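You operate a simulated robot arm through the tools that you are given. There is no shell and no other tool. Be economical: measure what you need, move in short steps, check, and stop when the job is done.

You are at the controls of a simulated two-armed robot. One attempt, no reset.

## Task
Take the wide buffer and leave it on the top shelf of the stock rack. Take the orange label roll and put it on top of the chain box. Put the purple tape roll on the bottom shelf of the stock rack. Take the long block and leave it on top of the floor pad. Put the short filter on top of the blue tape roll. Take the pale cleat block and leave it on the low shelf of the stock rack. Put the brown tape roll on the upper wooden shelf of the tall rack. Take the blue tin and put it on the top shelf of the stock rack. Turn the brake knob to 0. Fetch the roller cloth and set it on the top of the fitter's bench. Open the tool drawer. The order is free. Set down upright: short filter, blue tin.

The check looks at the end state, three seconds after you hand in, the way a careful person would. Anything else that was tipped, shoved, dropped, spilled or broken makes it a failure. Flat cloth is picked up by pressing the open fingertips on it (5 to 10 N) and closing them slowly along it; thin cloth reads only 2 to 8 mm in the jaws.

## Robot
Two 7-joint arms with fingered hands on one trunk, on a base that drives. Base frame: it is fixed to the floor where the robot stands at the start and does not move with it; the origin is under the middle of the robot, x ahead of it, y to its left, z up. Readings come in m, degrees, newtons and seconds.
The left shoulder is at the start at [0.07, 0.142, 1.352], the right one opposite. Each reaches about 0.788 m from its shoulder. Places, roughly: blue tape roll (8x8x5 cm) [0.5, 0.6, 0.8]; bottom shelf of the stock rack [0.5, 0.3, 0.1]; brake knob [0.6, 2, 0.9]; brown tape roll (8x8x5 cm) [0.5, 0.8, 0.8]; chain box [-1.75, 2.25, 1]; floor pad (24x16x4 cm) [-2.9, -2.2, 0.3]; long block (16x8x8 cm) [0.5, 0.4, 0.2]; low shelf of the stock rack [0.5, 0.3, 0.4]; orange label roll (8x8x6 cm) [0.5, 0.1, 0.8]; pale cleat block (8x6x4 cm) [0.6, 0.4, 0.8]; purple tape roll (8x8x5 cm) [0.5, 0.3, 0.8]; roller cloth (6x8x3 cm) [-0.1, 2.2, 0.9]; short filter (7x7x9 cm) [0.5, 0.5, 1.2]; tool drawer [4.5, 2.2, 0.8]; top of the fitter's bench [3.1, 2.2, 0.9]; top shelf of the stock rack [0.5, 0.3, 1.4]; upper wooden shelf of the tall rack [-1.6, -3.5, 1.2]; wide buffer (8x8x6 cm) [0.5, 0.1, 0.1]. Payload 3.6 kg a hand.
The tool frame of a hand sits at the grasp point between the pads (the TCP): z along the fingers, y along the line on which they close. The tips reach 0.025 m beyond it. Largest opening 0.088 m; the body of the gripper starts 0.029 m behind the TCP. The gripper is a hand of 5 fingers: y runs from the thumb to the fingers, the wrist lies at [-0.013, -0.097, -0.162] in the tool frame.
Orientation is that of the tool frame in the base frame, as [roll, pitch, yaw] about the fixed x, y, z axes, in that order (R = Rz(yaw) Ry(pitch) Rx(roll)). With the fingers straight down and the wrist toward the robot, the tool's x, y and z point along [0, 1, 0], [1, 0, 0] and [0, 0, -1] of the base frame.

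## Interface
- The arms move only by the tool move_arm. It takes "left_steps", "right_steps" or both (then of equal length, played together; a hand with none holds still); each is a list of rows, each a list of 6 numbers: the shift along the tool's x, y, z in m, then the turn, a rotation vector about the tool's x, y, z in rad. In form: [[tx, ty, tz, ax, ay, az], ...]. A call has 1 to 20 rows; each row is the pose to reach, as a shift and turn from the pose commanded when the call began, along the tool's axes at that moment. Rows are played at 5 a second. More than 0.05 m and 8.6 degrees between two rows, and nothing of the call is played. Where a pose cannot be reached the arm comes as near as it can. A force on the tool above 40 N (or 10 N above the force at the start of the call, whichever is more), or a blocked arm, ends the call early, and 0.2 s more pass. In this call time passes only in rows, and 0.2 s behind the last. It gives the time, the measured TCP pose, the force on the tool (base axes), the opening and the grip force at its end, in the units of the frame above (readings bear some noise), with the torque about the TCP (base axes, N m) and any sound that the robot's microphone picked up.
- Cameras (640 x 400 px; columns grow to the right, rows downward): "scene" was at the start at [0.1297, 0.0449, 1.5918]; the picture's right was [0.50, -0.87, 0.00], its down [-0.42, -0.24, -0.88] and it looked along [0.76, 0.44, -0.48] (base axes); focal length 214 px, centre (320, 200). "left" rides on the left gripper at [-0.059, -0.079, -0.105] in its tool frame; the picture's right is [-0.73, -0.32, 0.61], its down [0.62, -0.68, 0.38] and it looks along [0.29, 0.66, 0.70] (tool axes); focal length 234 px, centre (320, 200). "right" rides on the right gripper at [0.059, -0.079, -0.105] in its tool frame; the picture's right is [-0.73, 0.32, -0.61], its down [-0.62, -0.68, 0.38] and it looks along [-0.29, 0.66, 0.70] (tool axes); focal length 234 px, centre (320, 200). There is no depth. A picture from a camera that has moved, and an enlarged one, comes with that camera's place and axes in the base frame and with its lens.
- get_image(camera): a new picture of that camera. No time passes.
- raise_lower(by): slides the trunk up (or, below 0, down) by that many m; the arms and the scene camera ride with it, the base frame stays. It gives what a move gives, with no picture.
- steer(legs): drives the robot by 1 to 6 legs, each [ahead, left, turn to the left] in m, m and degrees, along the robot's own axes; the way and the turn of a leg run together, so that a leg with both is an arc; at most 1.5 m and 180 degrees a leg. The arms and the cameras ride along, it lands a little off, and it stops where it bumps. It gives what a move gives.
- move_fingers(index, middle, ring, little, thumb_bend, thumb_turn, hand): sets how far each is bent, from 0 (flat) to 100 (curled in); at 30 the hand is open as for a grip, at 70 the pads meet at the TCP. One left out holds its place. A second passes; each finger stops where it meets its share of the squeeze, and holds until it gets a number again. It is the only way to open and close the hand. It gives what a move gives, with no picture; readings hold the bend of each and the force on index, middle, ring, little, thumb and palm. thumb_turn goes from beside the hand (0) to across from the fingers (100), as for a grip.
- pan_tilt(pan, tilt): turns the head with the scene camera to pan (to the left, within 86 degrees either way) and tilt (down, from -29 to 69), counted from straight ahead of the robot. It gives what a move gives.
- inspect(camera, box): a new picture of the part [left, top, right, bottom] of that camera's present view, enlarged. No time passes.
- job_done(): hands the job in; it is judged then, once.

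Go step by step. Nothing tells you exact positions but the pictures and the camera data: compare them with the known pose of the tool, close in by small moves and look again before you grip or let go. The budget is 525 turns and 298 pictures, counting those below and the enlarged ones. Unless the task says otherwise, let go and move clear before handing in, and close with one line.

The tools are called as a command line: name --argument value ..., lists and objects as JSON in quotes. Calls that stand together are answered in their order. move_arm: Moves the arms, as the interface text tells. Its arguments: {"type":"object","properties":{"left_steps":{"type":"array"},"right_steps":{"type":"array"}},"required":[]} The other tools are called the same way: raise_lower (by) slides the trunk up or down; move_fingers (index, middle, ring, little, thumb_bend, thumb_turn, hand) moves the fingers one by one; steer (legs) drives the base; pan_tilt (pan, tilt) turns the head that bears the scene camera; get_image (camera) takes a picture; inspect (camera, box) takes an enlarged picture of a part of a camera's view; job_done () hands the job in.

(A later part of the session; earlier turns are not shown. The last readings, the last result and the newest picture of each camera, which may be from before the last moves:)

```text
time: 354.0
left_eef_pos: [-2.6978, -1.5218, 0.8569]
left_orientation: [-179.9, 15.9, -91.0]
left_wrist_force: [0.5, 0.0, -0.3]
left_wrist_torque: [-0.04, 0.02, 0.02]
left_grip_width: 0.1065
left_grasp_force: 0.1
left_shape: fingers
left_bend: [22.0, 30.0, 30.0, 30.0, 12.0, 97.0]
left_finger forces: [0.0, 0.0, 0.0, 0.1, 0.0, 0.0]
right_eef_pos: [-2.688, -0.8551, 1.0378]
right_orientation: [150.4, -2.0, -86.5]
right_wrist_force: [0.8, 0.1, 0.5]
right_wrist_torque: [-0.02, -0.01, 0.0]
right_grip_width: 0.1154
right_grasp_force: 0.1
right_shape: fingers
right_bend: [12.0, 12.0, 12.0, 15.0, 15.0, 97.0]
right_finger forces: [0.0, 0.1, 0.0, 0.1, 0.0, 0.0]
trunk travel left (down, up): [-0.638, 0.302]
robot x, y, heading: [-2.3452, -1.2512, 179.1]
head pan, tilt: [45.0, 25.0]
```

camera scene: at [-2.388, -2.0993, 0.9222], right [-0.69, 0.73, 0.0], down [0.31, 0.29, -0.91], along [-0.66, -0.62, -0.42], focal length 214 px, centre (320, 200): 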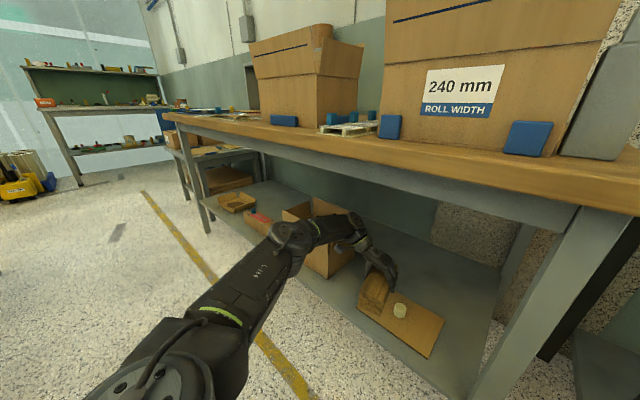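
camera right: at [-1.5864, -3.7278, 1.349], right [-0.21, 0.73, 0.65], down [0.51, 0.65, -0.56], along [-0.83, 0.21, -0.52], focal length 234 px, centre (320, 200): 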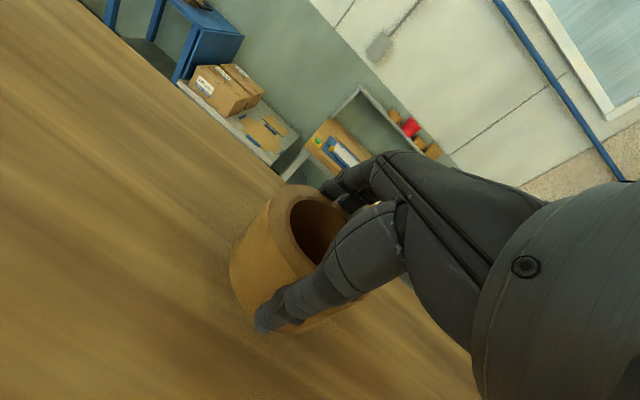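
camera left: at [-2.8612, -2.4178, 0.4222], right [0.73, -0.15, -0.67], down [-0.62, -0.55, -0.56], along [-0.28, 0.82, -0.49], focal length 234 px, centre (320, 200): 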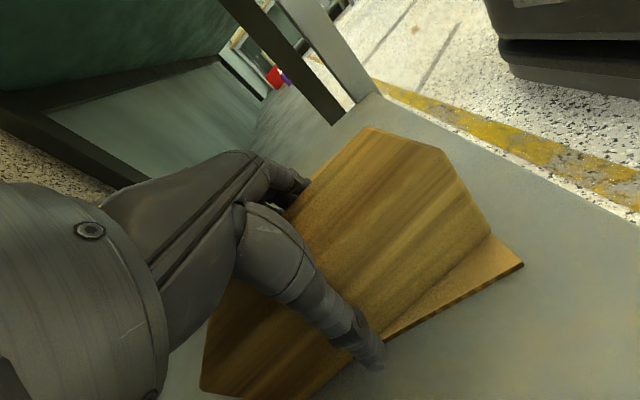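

move_arm --left_steps '[[0, 0, 0, -0.09, 0.08, 0], [0, 0, 0, -0.175, 0.16, 0], [0, 0, 0, -0.26, 0.24, 0]]'

steer --legs '[[-0.9, 0, 0], [-0.85, 0, 0], [0, 0, -179]]'

pan_tilt --pan 30 --tilt 20

get_image --camera "scene"

```text
time: 354.8
left_eef_pos: [-2.7271, -1.5374, 0.8355]
left_orientation: [165.3, 2.2, -89.3]
left_wrist_force: [0.5, 0.0, -0.2]
left_wrist_torque: [-0.01, -0.01, -0.01]
left_grip_width: 0.1065
left_grasp_force: 0.1
left_shape: fingers
left_bend: [22.0, 30.0, 30.0, 30.0, 12.0, 97.0]
left_finger forces: [0.1, 0.1, 0.1, 0.1, 0.0, 0.1]
left hand out of reach, approached as far as the arm can: row 1, 2, 3
right_eef_pos: [-2.6871, -0.8549, 1.0382]
right_orientation: [150.3, -1.9, -86.5]
right_wrist_force: [-0.2, -0.6, -0.2]
right_wrist_torque: [-0.03, 0.01, 0.01]
right_grip_width: 0.1156
right_grasp_force: 0.1
right_shape: fingers
right_bend: [12.0, 12.0, 12.0, 15.0, 15.0, 97.0]
right_finger forces: [0.0, 0.1, 0.0, 0.0, 0.0, 0.0]
trunk travel left (down, up): [-0.638, 0.302]
robot x, y, heading: [-2.3399, -1.2487, 179.4]
head pan, tilt: [45.0, 25.0]
```

```text
time: 370.8
left_eef_pos: [-0.2523, -0.9712, 0.8371]
left_orientation: [165.2, 2.3, 93.2]
left_wrist_force: [0.1, -0.6, 0.5]
left_wrist_torque: [-0.05, -0.01, 0.01]
left_grip_width: 0.1067
left_grasp_force: 0.0
left_shape: fingers
left_bend: [22.0, 30.0, 30.0, 30.0, 12.0, 97.0]
left_finger forces: [0.0, 0.0, 0.0, 0.0, 0.0, 0.0]
right_eef_pos: [-0.262, -1.6554, 1.038]
right_orientation: [150.3, -1.9, 96.0]
right_wrist_force: [0.9, -0.4, 0.5]
right_wrist_torque: [-0.03, 0.0, 0.0]
right_grip_width: 0.1156
right_grasp_force: 0.0
right_shape: fingers
right_bend: [12.0, 12.0, 12.0, 15.0, 15.0, 97.0]
right_finger forces: [0.1, 0.1, 0.0, 0.0, 0.0, 0.0]
trunk travel left (down, up): [-0.638, 0.302]
robot x, y, heading: [-0.6262, -1.276, 1.6]
head pan, tilt: [45.0, 25.0]
```

```text
time: 371.6
left_eef_pos: [-0.2523, -0.9719, 0.8356]
left_orientation: [165.3, 2.3, 93.3]
left_wrist_force: [0.0, 1.1, -0.5]
left_wrist_torque: [-0.01, 0.02, -0.01]
left_grip_width: 0.1065
left_grasp_force: 0.0
left_shape: fingers
left_bend: [22.0, 30.0, 30.0, 30.0, 12.0, 97.0]
left_finger forces: [0.0, 0.0, 0.1, 0.0, 0.1, 0.1]
right_eef_pos: [-0.2622, -1.6551, 1.0389]
right_orientation: [150.3, -1.9, 96.0]
right_wrist_force: [0.8, -0.3, -0.2]
right_wrist_torque: [0.02, -0.02, 0.03]
right_grip_width: 0.1155
right_grasp_force: 0.1
right_shape: fingers
right_bend: [12.0, 12.0, 12.0, 15.0, 15.0, 97.0]
right_finger forces: [0.1, 0.0, 0.1, 0.0, 0.0, 0.0]
trunk travel left (down, up): [-0.638, 0.302]
robot x, y, heading: [-0.6217, -1.2718, 1.7]
head pan, tilt: [30.0, 20.0]
```

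```text
107 pictures are left
camera scene: at [-0.4942, -1.2251, 1.3558], right [0.53, -0.85, 0.0], down [-0.29, -0.18, -0.94], along [0.8, 0.49, -0.34], focal length 214 px, centre (320, 200)
```

scene: 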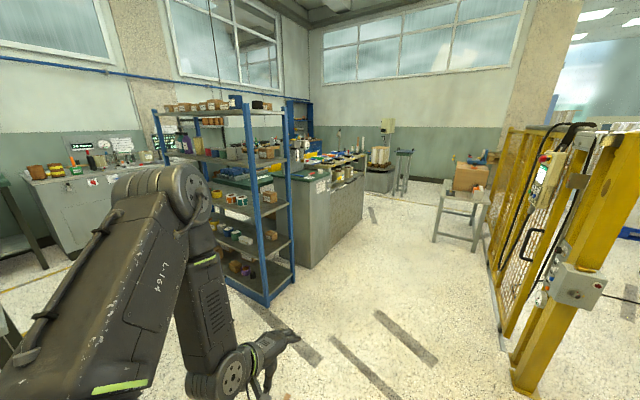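

steer --legs '[[0.32, 0.3, -1.7], [0, 0.8, 0]]'

move_fingers --hand "left" --index 12 --middle 12 --ring 12 --little 15 --thumb_bend 12

move_arm --left_steps '[[0, 0.01, -0.03, -0.13, 0, 0], [0, 0.02, -0.06, -0.26, 0, 0]]'

get_image --camera "left"

```text
time: 378.2
left_eef_pos: [0.0716, 0.1492, 0.8352]
left_orientation: [165.3, 2.4, 90.9]
left_wrist_force: [0.2, 0.1, -0.3]
left_wrist_torque: [-0.03, 0.01, 0.04]
left_grip_width: 0.1065
left_grasp_force: 0.0
left_shape: fingers
left_bend: [22.0, 30.0, 30.0, 30.0, 12.0, 97.0]
left_finger forces: [0.1, 0.1, 0.0, 0.1, 0.1, 0.0]
right_eef_pos: [0.0363, -0.5356, 1.0384]
right_orientation: [150.3, -1.9, 93.9]
right_wrist_force: [0.6, 0.6, -0.1]
right_wrist_torque: [0.01, -0.02, -0.01]
right_grip_width: 0.1158
right_grasp_force: 0.1
right_shape: fingers
right_bend: [12.0, 12.0, 12.0, 15.0, 15.0, 97.0]
right_finger forces: [0.0, 0.1, 0.0, 0.0, 0.0, 0.1]
trunk travel left (down, up): [-0.638, 0.302]
robot x, y, heading: [-0.3117, -0.1404, -0.3]
head pan, tilt: [30.0, 20.0]
```

```text
time: 379.2
left_eef_pos: [0.0708, 0.1479, 0.8361]
left_orientation: [165.4, 2.3, 91.0]
left_wrist_force: [0.1, 0.0, 0.0]
left_wrist_torque: [-0.04, 0.0, -0.03]
left_grip_width: 0.1177
left_grasp_force: 0.0
left_shape: fingers
left_bend: [12.0, 12.0, 12.0, 15.0, 12.0, 97.0]
left_finger forces: [0.1, 0.0, 0.0, 0.0, 0.1, 0.1]
right_eef_pos: [0.0352, -0.5351, 1.0379]
right_orientation: [150.4, -1.9, 93.9]
right_wrist_force: [-0.5, 0.1, 0.4]
right_wrist_torque: [0.01, -0.01, 0.01]
right_grip_width: 0.1157
right_grasp_force: 0.1
right_shape: fingers
right_bend: [12.0, 12.0, 12.0, 15.0, 15.0, 97.0]
right_finger forces: [0.0, 0.0, 0.0, 0.1, 0.1, 0.1]
trunk travel left (down, up): [-0.638, 0.302]
robot x, y, heading: [-0.3149, -0.1447, -0.4]
head pan, tilt: [30.0, 20.0]
```

```text
time: 379.8
left_eef_pos: [0.097, 0.1657, 0.8825]
left_orientation: [150.3, 2.4, 91.0]
left_wrist_force: [0.5, 0.0, 0.0]
left_wrist_torque: [0.0, 0.01, 0.0]
left_grip_width: 0.1178
left_grasp_force: 0.0
left_shape: fingers
left_bend: [12.0, 12.0, 12.0, 15.0, 12.0, 97.0]
left_finger forces: [0.1, 0.1, 0.1, 0.0, 0.0, 0.1]
left hand out of reach, approached as far as the arm can: row 1, 2
right_eef_pos: [0.0366, -0.5364, 1.0379]
right_orientation: [150.3, -1.9, 93.9]
right_wrist_force: [0.0, 0.7, 0.7]
right_wrist_torque: [0.0, 0.0, 0.01]
right_grip_width: 0.1156
right_grasp_force: 0.0
right_shape: fingers
right_bend: [12.0, 12.0, 12.0, 15.0, 15.0, 97.0]
right_finger forces: [0.0, 0.0, 0.0, 0.0, 0.1, 0.1]
trunk travel left (down, up): [-0.638, 0.302]
robot x, y, heading: [-0.3098, -0.1425, -0.2]
head pan, tilt: [30.0, 20.0]
```

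```text
106 pictures are left
camera left: at [-0.0231, 0.1093, 0.937], right [0.03, -0.75, -0.66], down [-0.41, 0.59, -0.7], along [0.91, 0.29, -0.29], focal length 234 px, centre (320, 200)
```

left: 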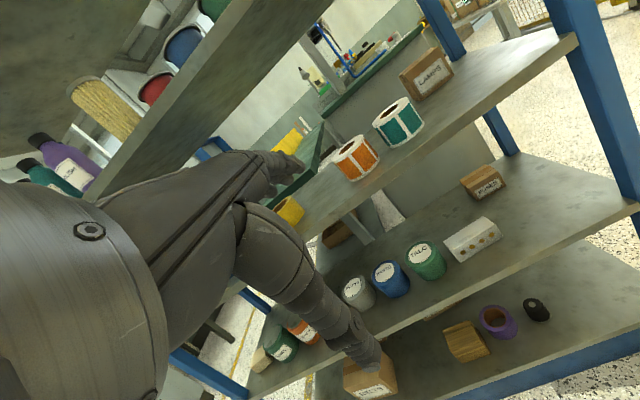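

steer --legs '[[0.16, -0.015, 0.2]]'

move_arm --left_steps '[[0, 0.04, 0.02, 0, 0, 0], [0, 0.08, 0.04, 0, 0, 0], [0, 0.12, 0.062, 0, 0, 0], [0, 0.145, 0.075, 0, 0, 0]]'

get_image --camera "left"

```text
time: 381.3
left_eef_pos: [0.2572, 0.1555, 0.8827]
left_orientation: [150.3, 2.4, 91.4]
left_wrist_force: [0.7, 0.7, -0.6]
left_wrist_torque: [-0.03, 0.0, -0.02]
left_grip_width: 0.1174
left_grasp_force: 0.0
left_shape: fingers
left_bend: [12.0, 12.0, 12.0, 15.0, 12.0, 97.0]
left_finger forces: [0.0, 0.0, 0.0, 0.1, 0.0, 0.0]
right_eef_pos: [0.202, -0.5484, 1.0375]
right_orientation: [150.4, -1.9, 94.2]
right_wrist_force: [-0.3, 0.5, 0.2]
right_wrist_torque: [0.0, -0.03, -0.02]
right_grip_width: 0.1157
right_grasp_force: 0.1
right_shape: fingers
right_bend: [12.0, 12.0, 12.0, 15.0, 15.0, 97.0]
right_finger forces: [0.1, 0.0, 0.0, 0.1, 0.0, 0.1]
trunk travel left (down, up): [-0.638, 0.302]
robot x, y, heading: [-0.1476, -0.1565, 0.2]
head pan, tilt: [30.0, 20.0]
```

```text
time: 382.3
left_eef_pos: [0.4181, 0.1568, 0.8874]
left_orientation: [150.4, 2.4, 91.4]
left_wrist_force: [0.4, -0.2, 0.7]
left_wrist_torque: [0.04, 0.0, -0.01]
left_grip_width: 0.1179
left_grasp_force: 0.0
left_shape: fingers
left_bend: [12.0, 12.0, 12.0, 15.0, 12.0, 97.0]
left_finger forces: [0.1, 0.0, 0.0, 0.0, 0.0, 0.1]
right_eef_pos: [0.2036, -0.549, 1.0372]
right_orientation: [150.3, -1.9, 94.3]
right_wrist_force: [0.0, 0.1, -0.1]
right_wrist_torque: [-0.01, 0.02, -0.03]
right_grip_width: 0.1156
right_grasp_force: 0.1
right_shape: fingers
right_bend: [12.0, 12.0, 12.0, 15.0, 15.0, 97.0]
right_finger forces: [0.0, 0.0, 0.0, 0.0, 0.0, 0.0]
trunk travel left (down, up): [-0.638, 0.302]
robot x, y, heading: [-0.1491, -0.1584, -0.4]
head pan, tilt: [30.0, 20.0]
```

```text
105 pictures are left
camera left: at [0.3004, 0.0979, 0.9416], right [0.04, -0.75, -0.66], down [-0.42, 0.59, -0.69], along [0.91, 0.3, -0.29], focal length 234 px, centre (320, 200)
```

left: 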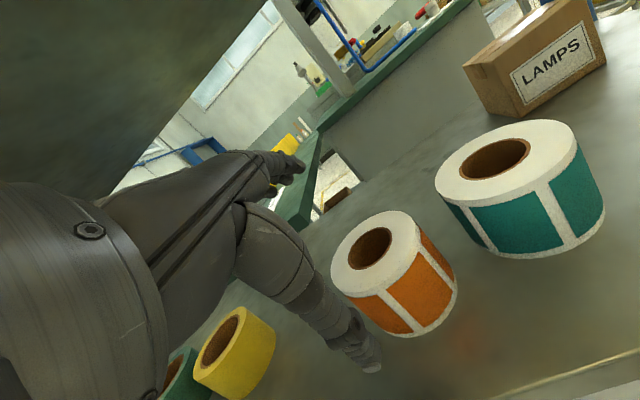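

move_arm --left_steps '[[-0.005, 0.0092, 0.0283, 0, 0, 0], [-0.008, 0.011, 0.0516, 0.13, 0, 0], [-0.008, 0.0085, 0.0757, 0.26, 0, 0]]'

get_image --camera "left"

```text
time: 383.1
left_eef_pos: [0.4596, 0.1738, 0.8233]
left_orientation: [165.1, 2.9, 91.0]
left_wrist_force: [-0.9, 0.5, 2.6]
left_wrist_torque: [-0.02, 0.08, -0.02]
left_grip_width: 0.1176
left_grasp_force: 0.6
left_shape: fingers
left_bend: [12.0, 12.0, 12.0, 15.0, 12.0, 97.0]
left_finger forces: [0.0, 0.0, 0.0, 0.0, 2.3, 0.1]
left hand out of reach, approached as far as the arm can: row 2, 3
right_eef_pos: [0.2023, -0.5475, 1.0383]
right_orientation: [150.3, -1.9, 94.3]
right_wrist_force: [-0.2, 0.4, 0.9]
right_wrist_torque: [-0.01, 0.02, 0.0]
right_grip_width: 0.1153
right_grasp_force: 0.1
right_shape: fingers
right_bend: [12.0, 12.0, 12.0, 15.0, 15.0, 97.0]
right_finger forces: [0.0, 0.1, 0.1, 0.0, 0.0, 0.0]
trunk travel left (down, up): [-0.638, 0.302]
robot x, y, heading: [-0.1503, -0.1566, -0.2]
head pan, tilt: [30.0, 20.0]
```

```text
104 pictures are left
camera left: at [0.3579, 0.1186, 0.9071], right [-0.14, -0.76, -0.63], down [-0.57, 0.59, -0.58], along [0.81, 0.28, -0.52], focal length 234 px, centre (320, 200)
```

left: 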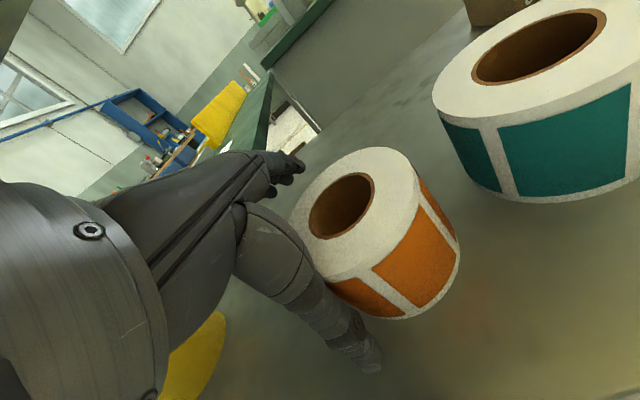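

raise_lower --by 0.006

steer --legs '[[0, -0.026, 0]]'

get_image --camera "left"

```text
time: 383.6
left_eef_pos: [0.4609, 0.1738, 0.8293]
left_orientation: [165.1, 2.8, 91.0]
left_wrist_force: [0.2, 0.1, 0.9]
left_wrist_torque: [0.02, 0.01, -0.01]
left_grip_width: 0.1175
left_grasp_force: 0.0
left_shape: fingers
left_bend: [12.0, 12.0, 12.0, 15.0, 12.0, 98.0]
left_finger forces: [0.0, 0.0, 0.0, 0.1, 0.1, 0.0]
right_eef_pos: [0.202, -0.5482, 1.0434]
right_orientation: [150.3, -1.9, 94.2]
right_wrist_force: [0.1, 0.5, -0.2]
right_wrist_torque: [0.01, -0.02, -0.03]
right_grip_width: 0.1155
right_grasp_force: 0.1
right_shape: fingers
right_bend: [12.0, 12.0, 12.0, 15.0, 15.0, 97.0]
right_finger forces: [0.0, 0.0, 0.0, 0.0, 0.0, 0.0]
trunk travel left (down, up): [-0.644, 0.296]
robot x, y, heading: [-0.1438, -0.1563, -0.0]
head pan, tilt: [30.0, 20.0]
```

```text
time: 384.4
left_eef_pos: [0.4599, 0.1493, 0.8285]
left_orientation: [165.0, 2.9, 90.9]
left_wrist_force: [0.2, 0.0, -1.0]
left_wrist_torque: [0.03, -0.02, 0.01]
left_grip_width: 0.1178
left_grasp_force: 0.1
left_shape: fingers
left_bend: [12.0, 12.0, 12.0, 15.0, 12.0, 98.0]
left_finger forces: [0.1, 0.0, 0.1, 0.0, 0.0, 0.1]
right_eef_pos: [0.2031, -0.5727, 1.0453]
right_orientation: [150.3, -1.9, 94.4]
right_wrist_force: [-0.3, -0.1, -1.3]
right_wrist_torque: [0.01, -0.01, 0.0]
right_grip_width: 0.1154
right_grasp_force: 0.2
right_shape: fingers
right_bend: [12.0, 12.0, 12.0, 15.0, 15.0, 97.0]
right_finger forces: [0.1, 0.1, 0.0, 0.1, 0.1, 0.1]
trunk travel left (down, up): [-0.644, 0.296]
robot x, y, heading: [-0.1501, -0.1827, -0.1]
head pan, tilt: [30.0, 20.0]
```

```text
103 pictures are left
camera left: at [0.3579, 0.0939, 0.9123], right [-0.14, -0.76, -0.63], down [-0.57, 0.59, -0.58], along [0.81, 0.28, -0.52], focal length 234 px, centre (320, 200)
```

left: 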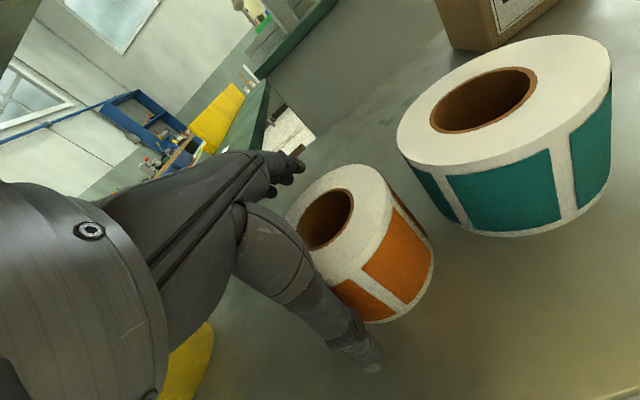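

raise_lower --by -0.005

move_fingers --hand "left" --index 60 --middle 60 --ring 60 --little 55 --thumb_bend 55

raise_lower --by 0.03

get_image --camera "left"

```text
time: 385.0
left_eef_pos: [0.4589, 0.148, 0.8266]
left_orientation: [165.1, 2.8, 90.9]
left_wrist_force: [-1.1, 1.5, 1.6]
left_wrist_torque: [-0.05, 0.04, 0.01]
left_grip_width: 0.1178
left_grasp_force: 0.9
left_shape: fingers
left_bend: [12.0, 12.0, 12.0, 15.0, 12.0, 97.0]
left_finger forces: [0.0, 0.0, 0.0, 0.0, 1.3, 0.0]
right_eef_pos: [0.2034, -0.5742, 1.0382]
right_orientation: [150.2, -1.9, 94.4]
right_wrist_force: [-0.3, 1.0, -0.4]
right_wrist_torque: [-0.01, 0.0, 0.01]
right_grip_width: 0.1155
right_grasp_force: 0.1
right_shape: fingers
right_bend: [12.0, 12.0, 12.0, 15.0, 15.0, 97.0]
right_finger forces: [0.0, 0.1, 0.1, 0.1, 0.0, 0.0]
trunk travel left (down, up): [-0.639, 0.301]
robot x, y, heading: [-0.1485, -0.1825, 0.0]
head pan, tilt: [30.0, 20.0]
```

```text
time: 386.0
left_eef_pos: [0.4595, 0.1468, 0.8258]
left_orientation: [165.0, 2.8, 90.9]
left_wrist_force: [2.4, 1.6, 10.6]
left_wrist_torque: [0.03, 0.0, 0.0]
left_grip_width: 0.0794
left_grasp_force: 20.2
left_shape: fingers
left_bend: [27.0, 50.0, 59.0, 55.0, 40.0, 97.0]
left_finger forces: [15.1, 6.0, 0.4, 0.0, 19.0, 0.0]
right_eef_pos: [0.2026, -0.5745, 1.038]
right_orientation: [150.1, -1.9, 94.4]
right_wrist_force: [-0.7, 0.4, 0.6]
right_wrist_torque: [-0.02, -0.02, -0.01]
right_grip_width: 0.1156
right_grasp_force: 0.1
right_shape: fingers
right_bend: [12.0, 12.0, 12.0, 15.0, 15.0, 97.0]
right_finger forces: [0.1, 0.0, 0.1, 0.0, 0.0, 0.0]
trunk travel left (down, up): [-0.639, 0.301]
robot x, y, heading: [-0.1478, -0.1825, 0.1]
head pan, tilt: [30.0, 20.0]
```

```text
time: 386.7
left_eef_pos: [0.4606, 0.1465, 0.8547]
left_orientation: [165.3, 2.8, 91.0]
left_wrist_force: [-0.3, 0.5, -1.1]
left_wrist_torque: [0.0, 0.04, -0.01]
left_grip_width: 0.0789
left_grasp_force: 17.8
left_shape: fingers
left_bend: [27.0, 51.0, 60.0, 55.0, 40.0, 96.0]
left_finger forces: [11.8, 5.5, 0.1, 0.0, 18.3, 0.0]
right_eef_pos: [0.203, -0.5741, 1.0687]
right_orientation: [150.2, -1.9, 94.3]
right_wrist_force: [0.7, 0.0, 0.3]
right_wrist_torque: [0.0, 0.0, -0.04]
right_grip_width: 0.1154
right_grasp_force: 0.0
right_shape: fingers
right_bend: [12.0, 12.0, 12.0, 15.0, 15.0, 97.0]
right_finger forces: [0.0, 0.0, 0.1, 0.1, 0.0, 0.0]
trunk travel left (down, up): [-0.669, 0.271]
robot x, y, heading: [-0.1501, -0.1843, 0.1]
head pan, tilt: [30.0, 20.0]
```

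```text
102 pictures are left
camera left: at [0.358, 0.092, 0.9376], right [-0.14, -0.76, -0.63], down [-0.57, 0.59, -0.58], along [0.81, 0.28, -0.52], focal length 234 px, centre (320, 200)
```

left: 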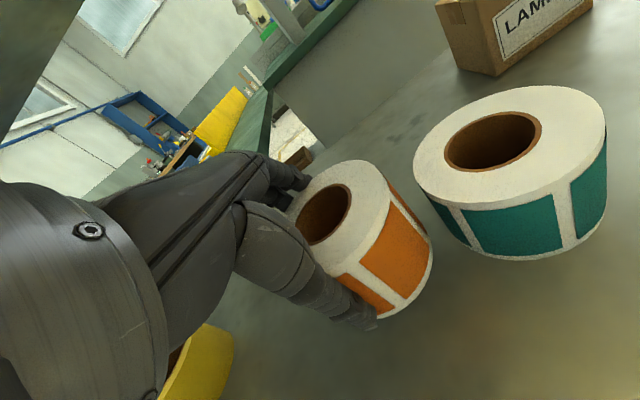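

The orange roll is held. I'm backing out and driving north toward the chain box.

steer --legs '[[-0.16, 0, 0]]'

move_arm --left_steps '[[0, -0.04, -0.011, 0, 0, 0], [0, -0.08, -0.022, 0, 0, 0], [0, -0.12, -0.033, 0, 0, 0], [0, -0.15, -0.04, 0, 0, 0]]'

raise_lower --by 0.26

steer --legs '[[0, 0.7, 0], [0, 0.65, 0], [0, 0, 90]]'

pan_tilt --pan 25 --tilt 30

get_image --camera "scene"

```text
time: 388.1
left_eef_pos: [0.3033, 0.1458, 0.8546]
left_orientation: [165.2, 2.8, 90.9]
left_wrist_force: [0.5, 0.5, -1.6]
left_wrist_torque: [0.05, 0.04, 0.01]
left_grip_width: 0.079
left_grasp_force: 18.0
left_shape: fingers
left_bend: [27.0, 51.0, 60.0, 55.0, 40.0, 96.0]
left_finger forces: [11.8, 5.4, 0.0, 0.0, 18.3, 0.0]
right_eef_pos: [0.0447, -0.5737, 1.0691]
right_orientation: [150.4, -1.9, 94.2]
right_wrist_force: [-0.1, -0.2, 0.6]
right_wrist_torque: [-0.04, -0.01, -0.02]
right_grip_width: 0.1155
right_grasp_force: 0.1
right_shape: fingers
right_bend: [12.0, 12.0, 12.0, 15.0, 15.0, 97.0]
right_finger forces: [0.1, 0.1, 0.0, 0.1, 0.0, 0.1]
trunk travel left (down, up): [-0.669, 0.271]
robot x, y, heading: [-0.3068, -0.1834, 0.1]
head pan, tilt: [30.0, 20.0]
```

```text
time: 389.1
left_eef_pos: [0.146, 0.1445, 0.8575]
left_orientation: [165.0, 2.8, 90.8]
left_wrist_force: [0.4, 0.3, -2.6]
left_wrist_torque: [0.02, -0.03, -0.02]
left_grip_width: 0.0785
left_grasp_force: 17.2
left_shape: fingers
left_bend: [27.0, 52.0, 60.0, 55.0, 40.0, 96.0]
left_finger forces: [11.5, 5.6, 0.0, 0.0, 17.5, 0.0]
right_eef_pos: [0.043, -0.5746, 1.0704]
right_orientation: [150.3, -1.9, 94.2]
right_wrist_force: [0.3, -0.1, 0.3]
right_wrist_torque: [-0.01, 0.0, -0.03]
right_grip_width: 0.1157
right_grasp_force: 0.0
right_shape: fingers
right_bend: [12.0, 12.0, 12.0, 15.0, 15.0, 97.0]
right_finger forces: [0.1, 0.0, 0.0, 0.0, 0.1, 0.1]
trunk travel left (down, up): [-0.669, 0.271]
robot x, y, heading: [-0.3026, -0.1843, 0.2]
head pan, tilt: [30.0, 20.0]
```

```text
time: 391.8
left_eef_pos: [0.1479, 0.1435, 1.116]
left_orientation: [165.1, 2.9, 90.8]
left_wrist_force: [0.1, -0.2, -1.8]
left_wrist_torque: [0.02, -0.01, 0.01]
left_grip_width: 0.0786
left_grasp_force: 17.5
left_shape: fingers
left_bend: [27.0, 52.0, 60.0, 55.0, 40.0, 96.0]
left_finger forces: [11.4, 5.6, 0.0, 0.0, 17.4, 0.1]
right_eef_pos: [0.0452, -0.5747, 1.329]
right_orientation: [150.3, -1.9, 94.2]
right_wrist_force: [-0.2, 0.4, 0.1]
right_wrist_torque: [0.01, 0.01, -0.01]
right_grip_width: 0.1154
right_grasp_force: 0.2
right_shape: fingers
right_bend: [12.0, 12.0, 12.0, 15.0, 15.0, 97.0]
right_finger forces: [0.0, 0.1, 0.0, 0.0, 0.1, 0.0]
trunk travel left (down, up): [-0.929, 0.011]
robot x, y, heading: [-0.3066, -0.1827, -0.3]
head pan, tilt: [30.0, 20.0]
```

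```text
time: 402.6
left_eef_pos: [-0.6392, 1.6323, 1.1164]
left_orientation: [165.1, 2.8, -179.8]
left_wrist_force: [0.1, 0.3, -1.8]
left_wrist_torque: [0.0, 0.04, 0.0]
left_grip_width: 0.0783
left_grasp_force: 16.9
left_shape: fingers
left_bend: [27.0, 52.0, 60.0, 55.0, 40.0, 96.0]
left_finger forces: [11.1, 5.5, 0.1, 0.1, 17.0, 0.0]
right_eef_pos: [0.0779, 1.5204, 1.3282]
right_orientation: [150.3, -1.8, -176.4]
right_wrist_force: [0.4, 0.0, 0.3]
right_wrist_torque: [-0.03, 0.0, 0.04]
right_grip_width: 0.1156
right_grasp_force: 0.0
right_shape: fingers
right_bend: [12.0, 12.0, 12.0, 15.0, 15.0, 97.0]
right_finger forces: [0.0, 0.0, 0.0, 0.1, 0.0, 0.1]
trunk travel left (down, up): [-0.929, 0.011]
robot x, y, heading: [-0.3196, 1.1746, 89.4]
head pan, tilt: [30.0, 20.0]
```

```text
time: 403.4
left_eef_pos: [-0.6394, 1.6337, 1.1168]
left_orientation: [165.1, 2.9, -179.8]
left_wrist_force: [-0.7, 0.2, -2.4]
left_wrist_torque: [0.02, 0.05, -0.01]
left_grip_width: 0.0781
left_grasp_force: 16.9
left_shape: fingers
left_bend: [27.0, 52.0, 60.0, 55.0, 40.0, 96.0]
left_finger forces: [11.2, 5.4, 0.0, 0.0, 17.0, 0.1]
right_eef_pos: [0.0783, 1.5194, 1.3287]
right_orientation: [150.3, -1.8, -176.5]
right_wrist_force: [0.3, 0.1, -0.1]
right_wrist_torque: [-0.02, 0.02, -0.04]
right_grip_width: 0.1156
right_grasp_force: 0.1
right_shape: fingers
right_bend: [12.0, 12.0, 12.0, 15.0, 15.0, 97.0]
right_finger forces: [0.0, 0.1, 0.0, 0.1, 0.0, 0.0]
trunk travel left (down, up): [-0.929, 0.011]
robot x, y, heading: [-0.3192, 1.1798, 89.1]
head pan, tilt: [25.0, 30.0]
```

```text
101 pictures are left
camera scene: at [-0.3531, 1.3064, 1.6307], right [0.91, 0.41, 0.0], down [0.21, -0.46, -0.87], along [-0.36, 0.79, -0.5], focal length 214 px, centre (320, 200)
```

scene: 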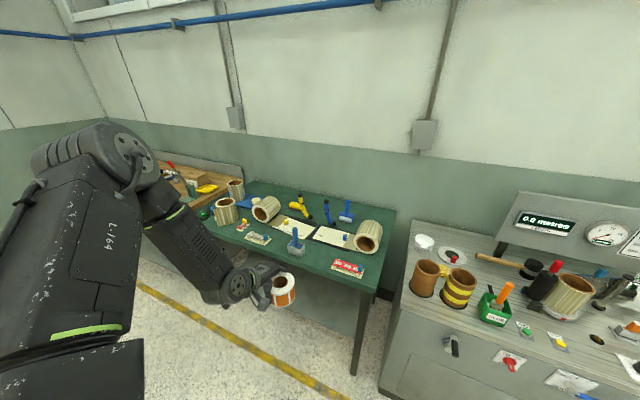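

inspect --camera "scene" --box '[390, 190, 640, 400]'

```text
1.90 times, centred on (515, 295) of scene
camera zoom: at [-0.3531, 1.3064, 1.6307], right [0.91, 0.41, 0.0], down [0.21, -0.46, -0.87], along [-0.36, 0.79, -0.5], focal length 408 px, centre (-51, 19)
```

zoom: 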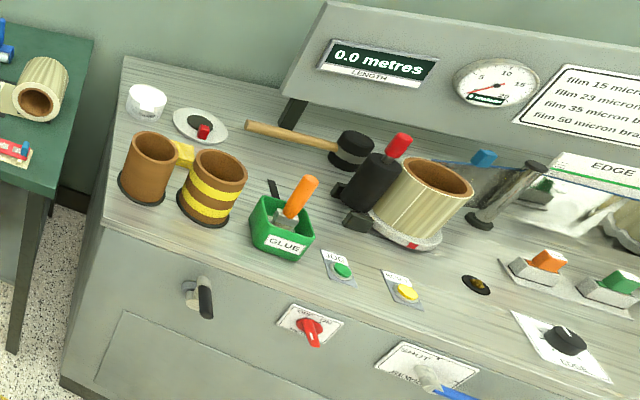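

move_arm --left_steps '[[0, 0.012, -0.045, 0, 0, 0], [0, 0.024, -0.09, 0, 0, 0], [0, 0.036, -0.135, 0, 0, 0], [0, 0.045, -0.17, 0, 0, 0]]'

steer --legs '[[0.43, 0, 0.6], [0, 0.6, 0], [0, 0.5, 0]]'

pan_tilt --pan 25 --tilt 35

get_image --camera "scene"

```text
time: 404.4
left_eef_pos: [-0.6591, 1.6274, 1.2888]
left_orientation: [165.0, 3.3, 179.8]
left_wrist_force: [-0.3, -0.5, -1.2]
left_wrist_torque: [0.04, 0.03, 0.0]
left_grip_width: 0.0781
left_grasp_force: 16.5
left_shape: fingers
left_bend: [28.0, 52.0, 60.0, 55.0, 40.0, 96.0]
left_finger forces: [10.9, 5.5, 0.0, 0.0, 16.4, 0.1]
left hand out of reach, approached as far as the arm can: row 4
right_eef_pos: [0.0761, 1.5185, 1.3291]
right_orientation: [150.1, -1.9, -176.5]
right_wrist_force: [-0.4, -0.2, -0.6]
right_wrist_torque: [0.0, 0.01, -0.02]
right_grip_width: 0.1155
right_grasp_force: 0.0
right_shape: fingers
right_bend: [12.0, 12.0, 12.0, 15.0, 15.0, 97.0]
right_finger forces: [0.0, 0.0, 0.1, 0.0, 0.0, 0.0]
trunk travel left (down, up): [-0.929, 0.011]
robot x, y, heading: [-0.3165, 1.1739, 89.4]
head pan, tilt: [25.0, 30.0]
```

```text
time: 412.6
left_eef_pos: [-1.767, 2.0497, 1.2884]
left_orientation: [164.9, 2.9, -179.0]
left_wrist_force: [-0.7, -0.3, -1.4]
left_wrist_torque: [0.0, 0.0, -0.01]
left_grip_width: 0.0782
left_grasp_force: 16.4
left_shape: fingers
left_bend: [28.0, 52.0, 60.0, 55.0, 40.0, 96.0]
left_finger forces: [10.7, 5.6, 0.0, 0.1, 16.3, 0.0]
right_eef_pos: [-1.0282, 1.9572, 1.3283]
right_orientation: [150.3, -2.0, -175.3]
right_wrist_force: [0.0, 0.0, 0.2]
right_wrist_torque: [-0.02, 0.02, 0.01]
right_grip_width: 0.1161
right_grasp_force: 0.1
right_shape: fingers
right_bend: [12.0, 12.0, 12.0, 15.0, 15.0, 97.0]
right_finger forces: [0.0, 0.0, 0.1, 0.0, 0.0, 0.0]
trunk travel left (down, up): [-0.929, 0.011]
robot x, y, heading: [-1.42, 1.6002, 90.2]
head pan, tilt: [25.0, 30.0]
```

```text
time: 413.2
left_eef_pos: [-1.7681, 2.05, 1.2877]
left_orientation: [164.9, 3.0, -178.9]
left_wrist_force: [0.8, 0.0, -1.5]
left_wrist_torque: [-0.01, 0.06, 0.0]
left_grip_width: 0.0781
left_grasp_force: 16.2
left_shape: fingers
left_bend: [28.0, 52.0, 60.0, 55.0, 40.0, 96.0]
left_finger forces: [10.8, 5.4, 0.0, 0.1, 16.4, 0.1]
right_eef_pos: [-1.0298, 1.9571, 1.3288]
right_orientation: [150.3, -2.0, -175.3]
right_wrist_force: [1.4, -0.2, -0.4]
right_wrist_torque: [0.03, 0.02, -0.03]
right_grip_width: 0.1154
right_grasp_force: 0.2
right_shape: fingers
right_bend: [12.0, 12.0, 12.0, 15.0, 15.0, 97.0]
right_finger forces: [0.0, 0.0, 0.0, 0.0, 0.0, 0.0]
trunk travel left (down, up): [-0.929, 0.011]
robot x, y, heading: [-1.4169, 1.6036, 90.4]
head pan, tilt: [25.0, 35.0]
```

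```text
99 pictures are left
camera scene: at [-1.455, 1.7319, 1.623], right [0.9, 0.43, 0.0], down [0.25, -0.52, -0.82], along [-0.35, 0.74, -0.57], focal length 214 px, centre (320, 200)
```

scene: 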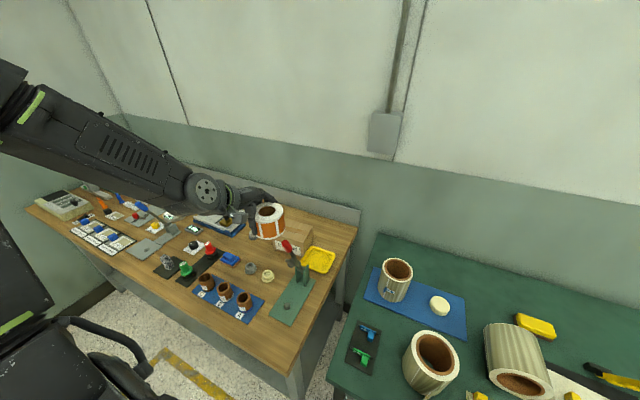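

inspect --camera "scene" --box '[220, 170, 380, 300]'

get_image --camera "left"

```text
3.08 times, centred on (300, 235) of scene
camera zoom: at [-1.455, 1.7319, 1.623], right [0.9, 0.43, 0.0], down [0.25, -0.52, -0.82], along [-0.35, 0.74, -0.57], focal length 660 px, centre (382, 92)
```

zoom: 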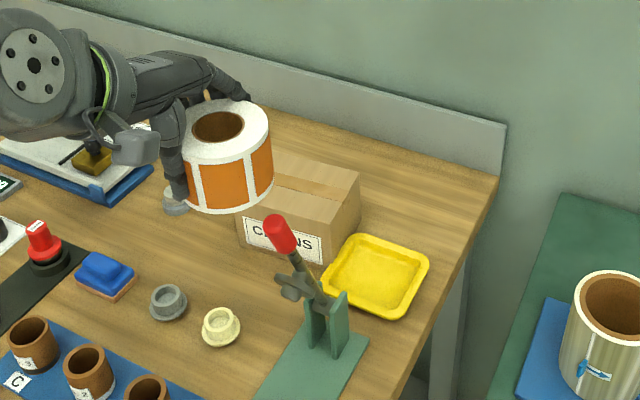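

```text
97 pictures are left
camera left: at [-1.7114, 1.9482, 1.3712], right [0.76, -0.14, -0.63], down [-0.58, -0.57, -0.58], along [-0.28, 0.81, -0.52], focal length 234 px, centre (320, 200)
```

left: 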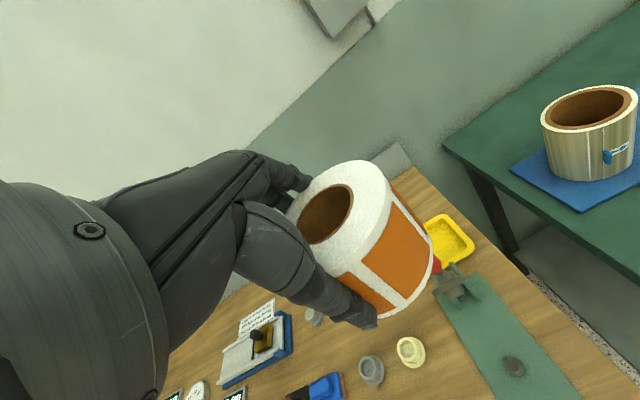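

steer --legs '[[0.06, 0.092, 0]]'

move_arm --left_steps '[[0, 0.037, 0.02, 0, 0, 0], [0, 0.07, 0.05, 0, 0, 0], [0, 0.1, 0.08, 0, 0, 0], [0, 0.13, 0.11, 0, 0, 0], [0, 0.155, 0.14, 0, 0, 0]]'

get_image --camera "left"

inspect --camera "scene" --box '[220, 150, 400, 300]'

```text
time: 414.4
left_eef_pos: [-1.8517, 2.1069, 1.2902]
left_orientation: [164.7, 2.8, -179.4]
left_wrist_force: [-0.1, 0.3, -0.7]
left_wrist_torque: [0.03, 0.06, 0.0]
left_grip_width: 0.0779
left_grasp_force: 16.4
left_shape: fingers
left_bend: [28.0, 52.0, 60.0, 55.0, 40.0, 96.0]
left_finger forces: [10.9, 5.6, 0.0, 0.0, 16.2, 0.0]
right_eef_pos: [-1.1152, 2.0102, 1.3278]
right_orientation: [150.1, -2.2, -175.6]
right_wrist_force: [1.0, 0.3, -0.1]
right_wrist_torque: [0.01, -0.01, -0.02]
right_grip_width: 0.1157
right_grasp_force: 0.1
right_shape: fingers
right_bend: [12.0, 12.0, 12.0, 15.0, 15.0, 97.0]
right_finger forces: [0.0, 0.1, 0.0, 0.1, 0.1, 0.0]
trunk travel left (down, up): [-0.929, 0.011]
robot x, y, heading: [-1.5077, 1.6586, 90.3]
head pan, tilt: [25.0, 35.0]
```

```text
time: 415.6
left_eef_pos: [-1.856, 2.3037, 1.1926]
left_orientation: [164.9, 3.1, -179.5]
left_wrist_force: [0.9, 0.2, -1.8]
left_wrist_torque: [-0.01, 0.01, 0.01]
left_grip_width: 0.0781
left_grasp_force: 15.8
left_shape: fingers
left_bend: [28.0, 52.0, 60.0, 55.0, 40.0, 96.0]
left_finger forces: [10.6, 5.6, 0.0, 0.1, 15.9, 0.0]
right_eef_pos: [-1.1207, 2.0141, 1.3276]
right_orientation: [150.4, -2.0, -175.6]
right_wrist_force: [-0.8, -0.4, 0.3]
right_wrist_torque: [0.0, -0.01, -0.01]
right_grip_width: 0.1158
right_grasp_force: 0.0
right_shape: fingers
right_bend: [12.0, 12.0, 12.0, 15.0, 15.0, 97.0]
right_finger forces: [0.1, 0.0, 0.1, 0.1, 0.0, 0.0]
trunk travel left (down, up): [-0.929, 0.011]
robot x, y, heading: [-1.511, 1.6619, 90.1]
head pan, tilt: [25.0, 35.0]
```

```text
96 pictures are left
camera left: at [-1.802, 2.1999, 1.2757], right [0.76, -0.15, -0.63], down [-0.59, -0.56, -0.58], along [-0.27, 0.81, -0.52], focal length 234 px, centre (320, 200)
```

left: 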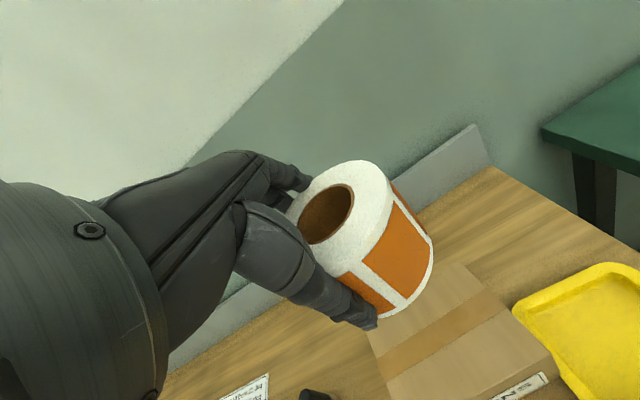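

```text
2.67 times, centred on (310, 225) of scene
camera zoom: at [-1.5462, 1.7929, 1.6227], right [0.91, 0.42, 0.0], down [0.24, -0.52, -0.82], along [-0.35, 0.74, -0.57], focal length 572 px, centre (347, 133)
```

zoom: 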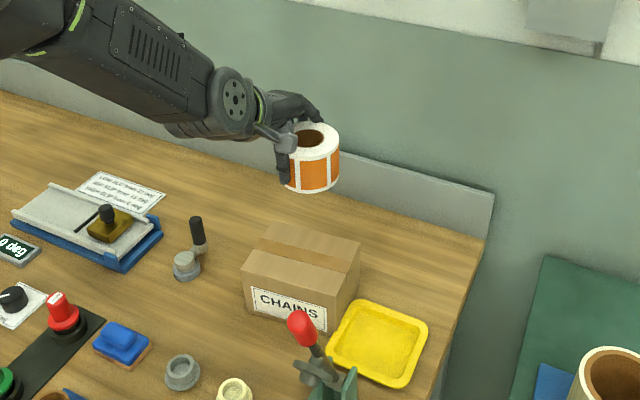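

move_arm --left_steps '[[0.006, -0.013, -0.003, 0, 0, 0], [0.006, -0.026, 0.045, 0, 0, 0], [0.006, -0.035, 0.08, 0, 0, 0]]'

get_image --camera "left"

inspect --camera "scene" --box '[260, 170, 360, 260]'

```text
time: 416.4
left_eef_pos: [-1.8574, 2.2876, 1.1032]
left_orientation: [165.0, 3.0, -179.3]
left_wrist_force: [0.3, -0.7, -1.4]
left_wrist_torque: [-0.04, 0.03, 0.01]
left_grip_width: 0.0777
left_grasp_force: 15.9
left_shape: fingers
left_bend: [28.0, 52.0, 60.0, 55.0, 40.0, 96.0]
left_finger forces: [10.7, 5.5, 0.1, 0.1, 15.8, 0.0]
right_eef_pos: [-1.1208, 2.0159, 1.3289]
right_orientation: [150.3, -1.9, -175.6]
right_wrist_force: [0.3, -0.2, 0.6]
right_wrist_torque: [-0.02, -0.04, -0.01]
right_grip_width: 0.1158
right_grasp_force: 0.0
right_shape: fingers
right_bend: [12.0, 12.0, 12.0, 15.0, 15.0, 97.0]
right_finger forces: [0.0, 0.0, 0.0, 0.1, 0.0, 0.1]
trunk travel left (down, up): [-0.929, 0.011]
robot x, y, heading: [-1.513, 1.6597, 89.9]
head pan, tilt: [25.0, 35.0]
```

```text
94 pictures are left
camera left: at [-1.8013, 2.1864, 1.186], right [0.76, -0.15, -0.63], down [-0.59, -0.57, -0.58], along [-0.27, 0.81, -0.52], focal length 234 px, centre (320, 200)
```

left: 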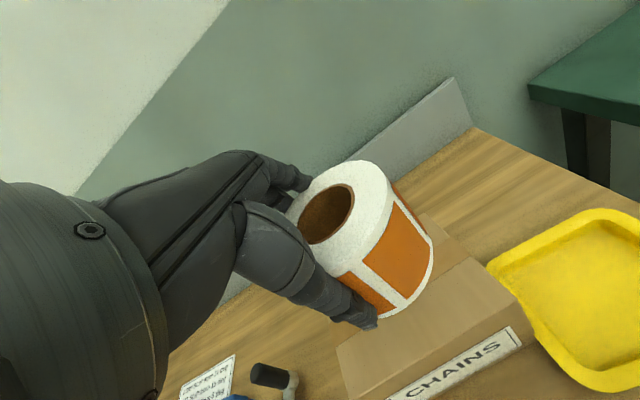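

```text
4.44 times, centred on (310, 215) of scene
camera zoom: at [-1.5479, 1.7933, 1.6227], right [0.91, 0.42, 0.0], down [0.24, -0.52, -0.82], along [-0.35, 0.74, -0.58], focal length 953 px, centre (364, 133)
```

zoom: 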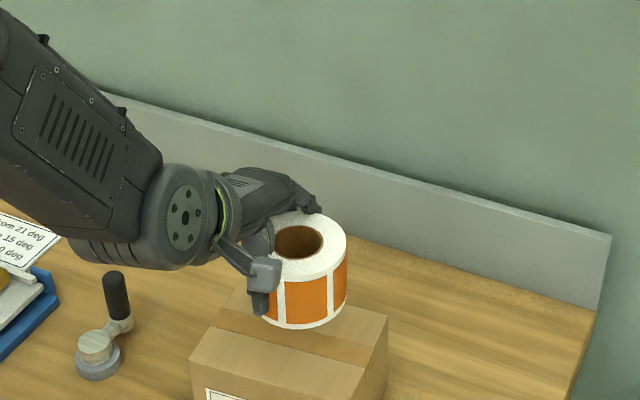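

inspect --camera "left" --box '[260, 140, 560, 400]'

```text
1.54 times, centred on (410, 270) of left
camera zoom: at [-1.8013, 2.1864, 1.186], right [0.76, -0.15, -0.63], down [-0.59, -0.57, -0.58], along [-0.27, 0.81, -0.52], focal length 360 px, centre (182, 92)
```

zoom: 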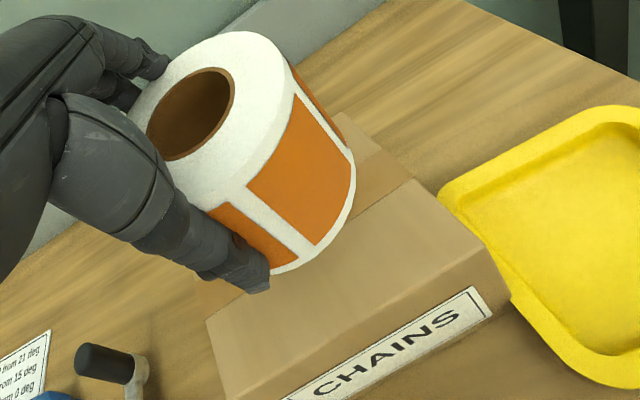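

move_arm --left_steps '[[0.014, 0.008, 0.002, 0, 0, 0], [0.014, 0.0, 0.031, 0, 0, 0]]'

raise_lower --by -0.015

inspect --camera "scene" --box '[260, 170, 360, 260]'

```text
time: 417.0
left_eef_pos: [-1.8742, 2.2783, 1.0938]
left_orientation: [164.9, 3.0, -179.2]
left_wrist_force: [0.2, 0.2, -1.9]
left_wrist_torque: [-0.02, 0.0, 0.01]
left_grip_width: 0.0774
left_grasp_force: 16.0
left_shape: fingers
left_bend: [28.0, 52.0, 60.0, 55.0, 40.0, 96.0]
left_finger forces: [10.8, 5.4, 0.0, 0.0, 15.8, 0.0]
left hand out of reach, approached as far as the arm can: row 2
right_eef_pos: [-1.1205, 2.0141, 1.3287]
right_orientation: [150.4, -2.0, -175.6]
right_wrist_force: [0.3, -0.2, -0.2]
right_wrist_torque: [-0.03, 0.02, 0.02]
right_grip_width: 0.1159
right_grasp_force: 0.0
right_shape: fingers
right_bend: [12.0, 12.0, 12.0, 15.0, 15.0, 97.0]
right_finger forces: [0.1, 0.1, 0.0, 0.0, 0.1, 0.0]
trunk travel left (down, up): [-0.929, 0.011]
robot x, y, heading: [-1.514, 1.6591, 90.0]
head pan, tilt: [25.0, 35.0]
```

```text
time: 417.6
left_eef_pos: [-1.8735, 2.2776, 1.0796]
left_orientation: [165.0, 3.1, -179.2]
left_wrist_force: [0.5, 0.0, -2.0]
left_wrist_torque: [0.01, 0.04, 0.02]
left_grip_width: 0.0779
left_grasp_force: 15.8
left_shape: fingers
left_bend: [28.0, 52.0, 60.0, 55.0, 40.0, 96.0]
left_finger forces: [10.7, 5.4, 0.0, 0.1, 15.7, 0.0]
right_eef_pos: [-1.1206, 2.0139, 1.3138]
right_orientation: [150.5, -1.9, -175.6]
right_wrist_force: [-0.7, 0.4, 0.3]
right_wrist_torque: [0.0, -0.02, 0.03]
right_grip_width: 0.1159
right_grasp_force: 0.1
right_shape: fingers
right_bend: [12.0, 12.0, 12.0, 15.0, 15.0, 97.0]
right_finger forces: [0.0, 0.1, 0.0, 0.0, 0.1, 0.0]
trunk travel left (down, up): [-0.914, 0.026]
robot x, y, heading: [-1.5117, 1.6624, 90.0]
head pan, tilt: [25.0, 35.0]
```

```text
4.44 times, centred on (310, 215) of scene
camera zoom: at [-1.5476, 1.7913, 1.6078], right [0.91, 0.42, 0.0], down [0.24, -0.52, -0.82], along [-0.35, 0.74, -0.57], focal length 953 px, centre (364, 133)
```

zoom: 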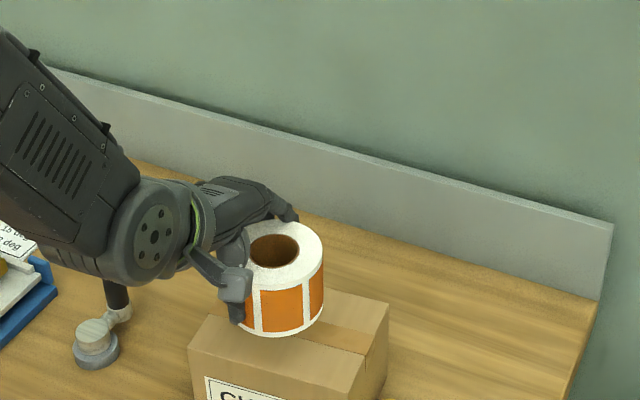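

steer --legs '[[0.018, 0, 0]]'

raise_lower --by -0.015

inspect --camera "scene" --box '[260, 170, 360, 260]'

inspect --camera "left" --box '[260, 140, 560, 400]'

```text
time: 418.4
left_eef_pos: [-1.8747, 2.2903, 1.0832]
left_orientation: [164.7, 3.0, -179.3]
left_wrist_force: [0.0, 0.0, -1.3]
left_wrist_torque: [-0.01, 0.06, 0.03]
left_grip_width: 0.0776
left_grasp_force: 16.0
left_shape: fingers
left_bend: [28.0, 52.0, 60.0, 55.0, 40.0, 96.0]
left_finger forces: [10.6, 5.4, 0.1, 0.0, 15.7, 0.1]
right_eef_pos: [-1.1207, 2.0248, 1.3165]
right_orientation: [150.1, -1.9, -175.6]
right_wrist_force: [0.6, 0.2, 0.4]
right_wrist_torque: [0.02, -0.03, 0.02]
right_grip_width: 0.1154
right_grasp_force: 0.1
right_shape: fingers
right_bend: [12.0, 12.0, 12.0, 15.0, 15.0, 97.0]
right_finger forces: [0.0, 0.0, 0.0, 0.1, 0.1, 0.1]
trunk travel left (down, up): [-0.914, 0.026]
robot x, y, heading: [-1.5096, 1.6779, 90.2]
head pan, tilt: [25.0, 35.0]
```

```text
time: 419.1
left_eef_pos: [-1.8736, 2.2943, 1.0666]
left_orientation: [164.9, 3.1, -179.4]
left_wrist_force: [-1.0, 0.7, -1.9]
left_wrist_torque: [-0.03, -0.01, 0.02]
left_grip_width: 0.0777
left_grasp_force: 15.7
left_shape: fingers
left_bend: [28.0, 52.0, 60.0, 55.0, 40.0, 96.0]
left_finger forces: [10.7, 5.3, 0.0, 0.0, 15.8, 0.0]
right_eef_pos: [-1.1198, 2.0287, 1.299]
right_orientation: [150.3, -1.9, -175.7]
right_wrist_force: [-0.3, -0.2, -0.3]
right_wrist_torque: [0.0, 0.04, 0.0]
right_grip_width: 0.1154
right_grasp_force: 0.1
right_shape: fingers
right_bend: [12.0, 12.0, 12.0, 15.0, 15.0, 97.0]
right_finger forces: [0.0, 0.0, 0.0, 0.1, 0.1, 0.0]
trunk travel left (down, up): [-0.899, 0.041]
robot x, y, heading: [-1.5148, 1.6804, 90.3]
head pan, tilt: [25.0, 35.0]
```

```text
4.44 times, centred on (310, 215) of scene
camera zoom: at [-1.5474, 1.8061, 1.593], right [0.91, 0.42, 0.0], down [0.24, -0.52, -0.82], along [-0.35, 0.74, -0.57], focal length 953 px, centre (364, 133)
```

zoom: 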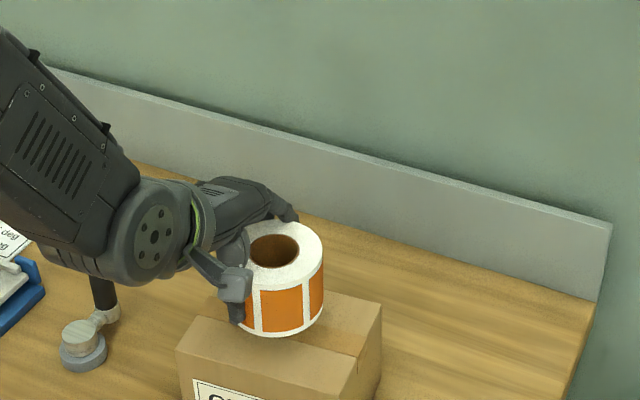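

```text
1.54 times, centred on (410, 270) of left
camera zoom: at [-1.818, 2.1917, 1.1496], right [0.76, -0.14, -0.63], down [-0.59, -0.56, -0.58], along [-0.27, 0.81, -0.52], focal length 360 px, centre (182, 92)
```

zoom: 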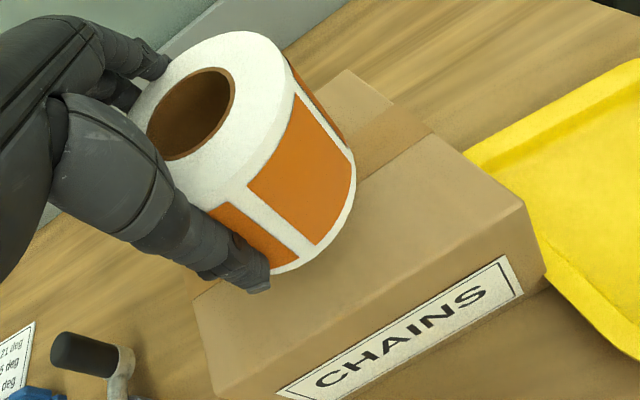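

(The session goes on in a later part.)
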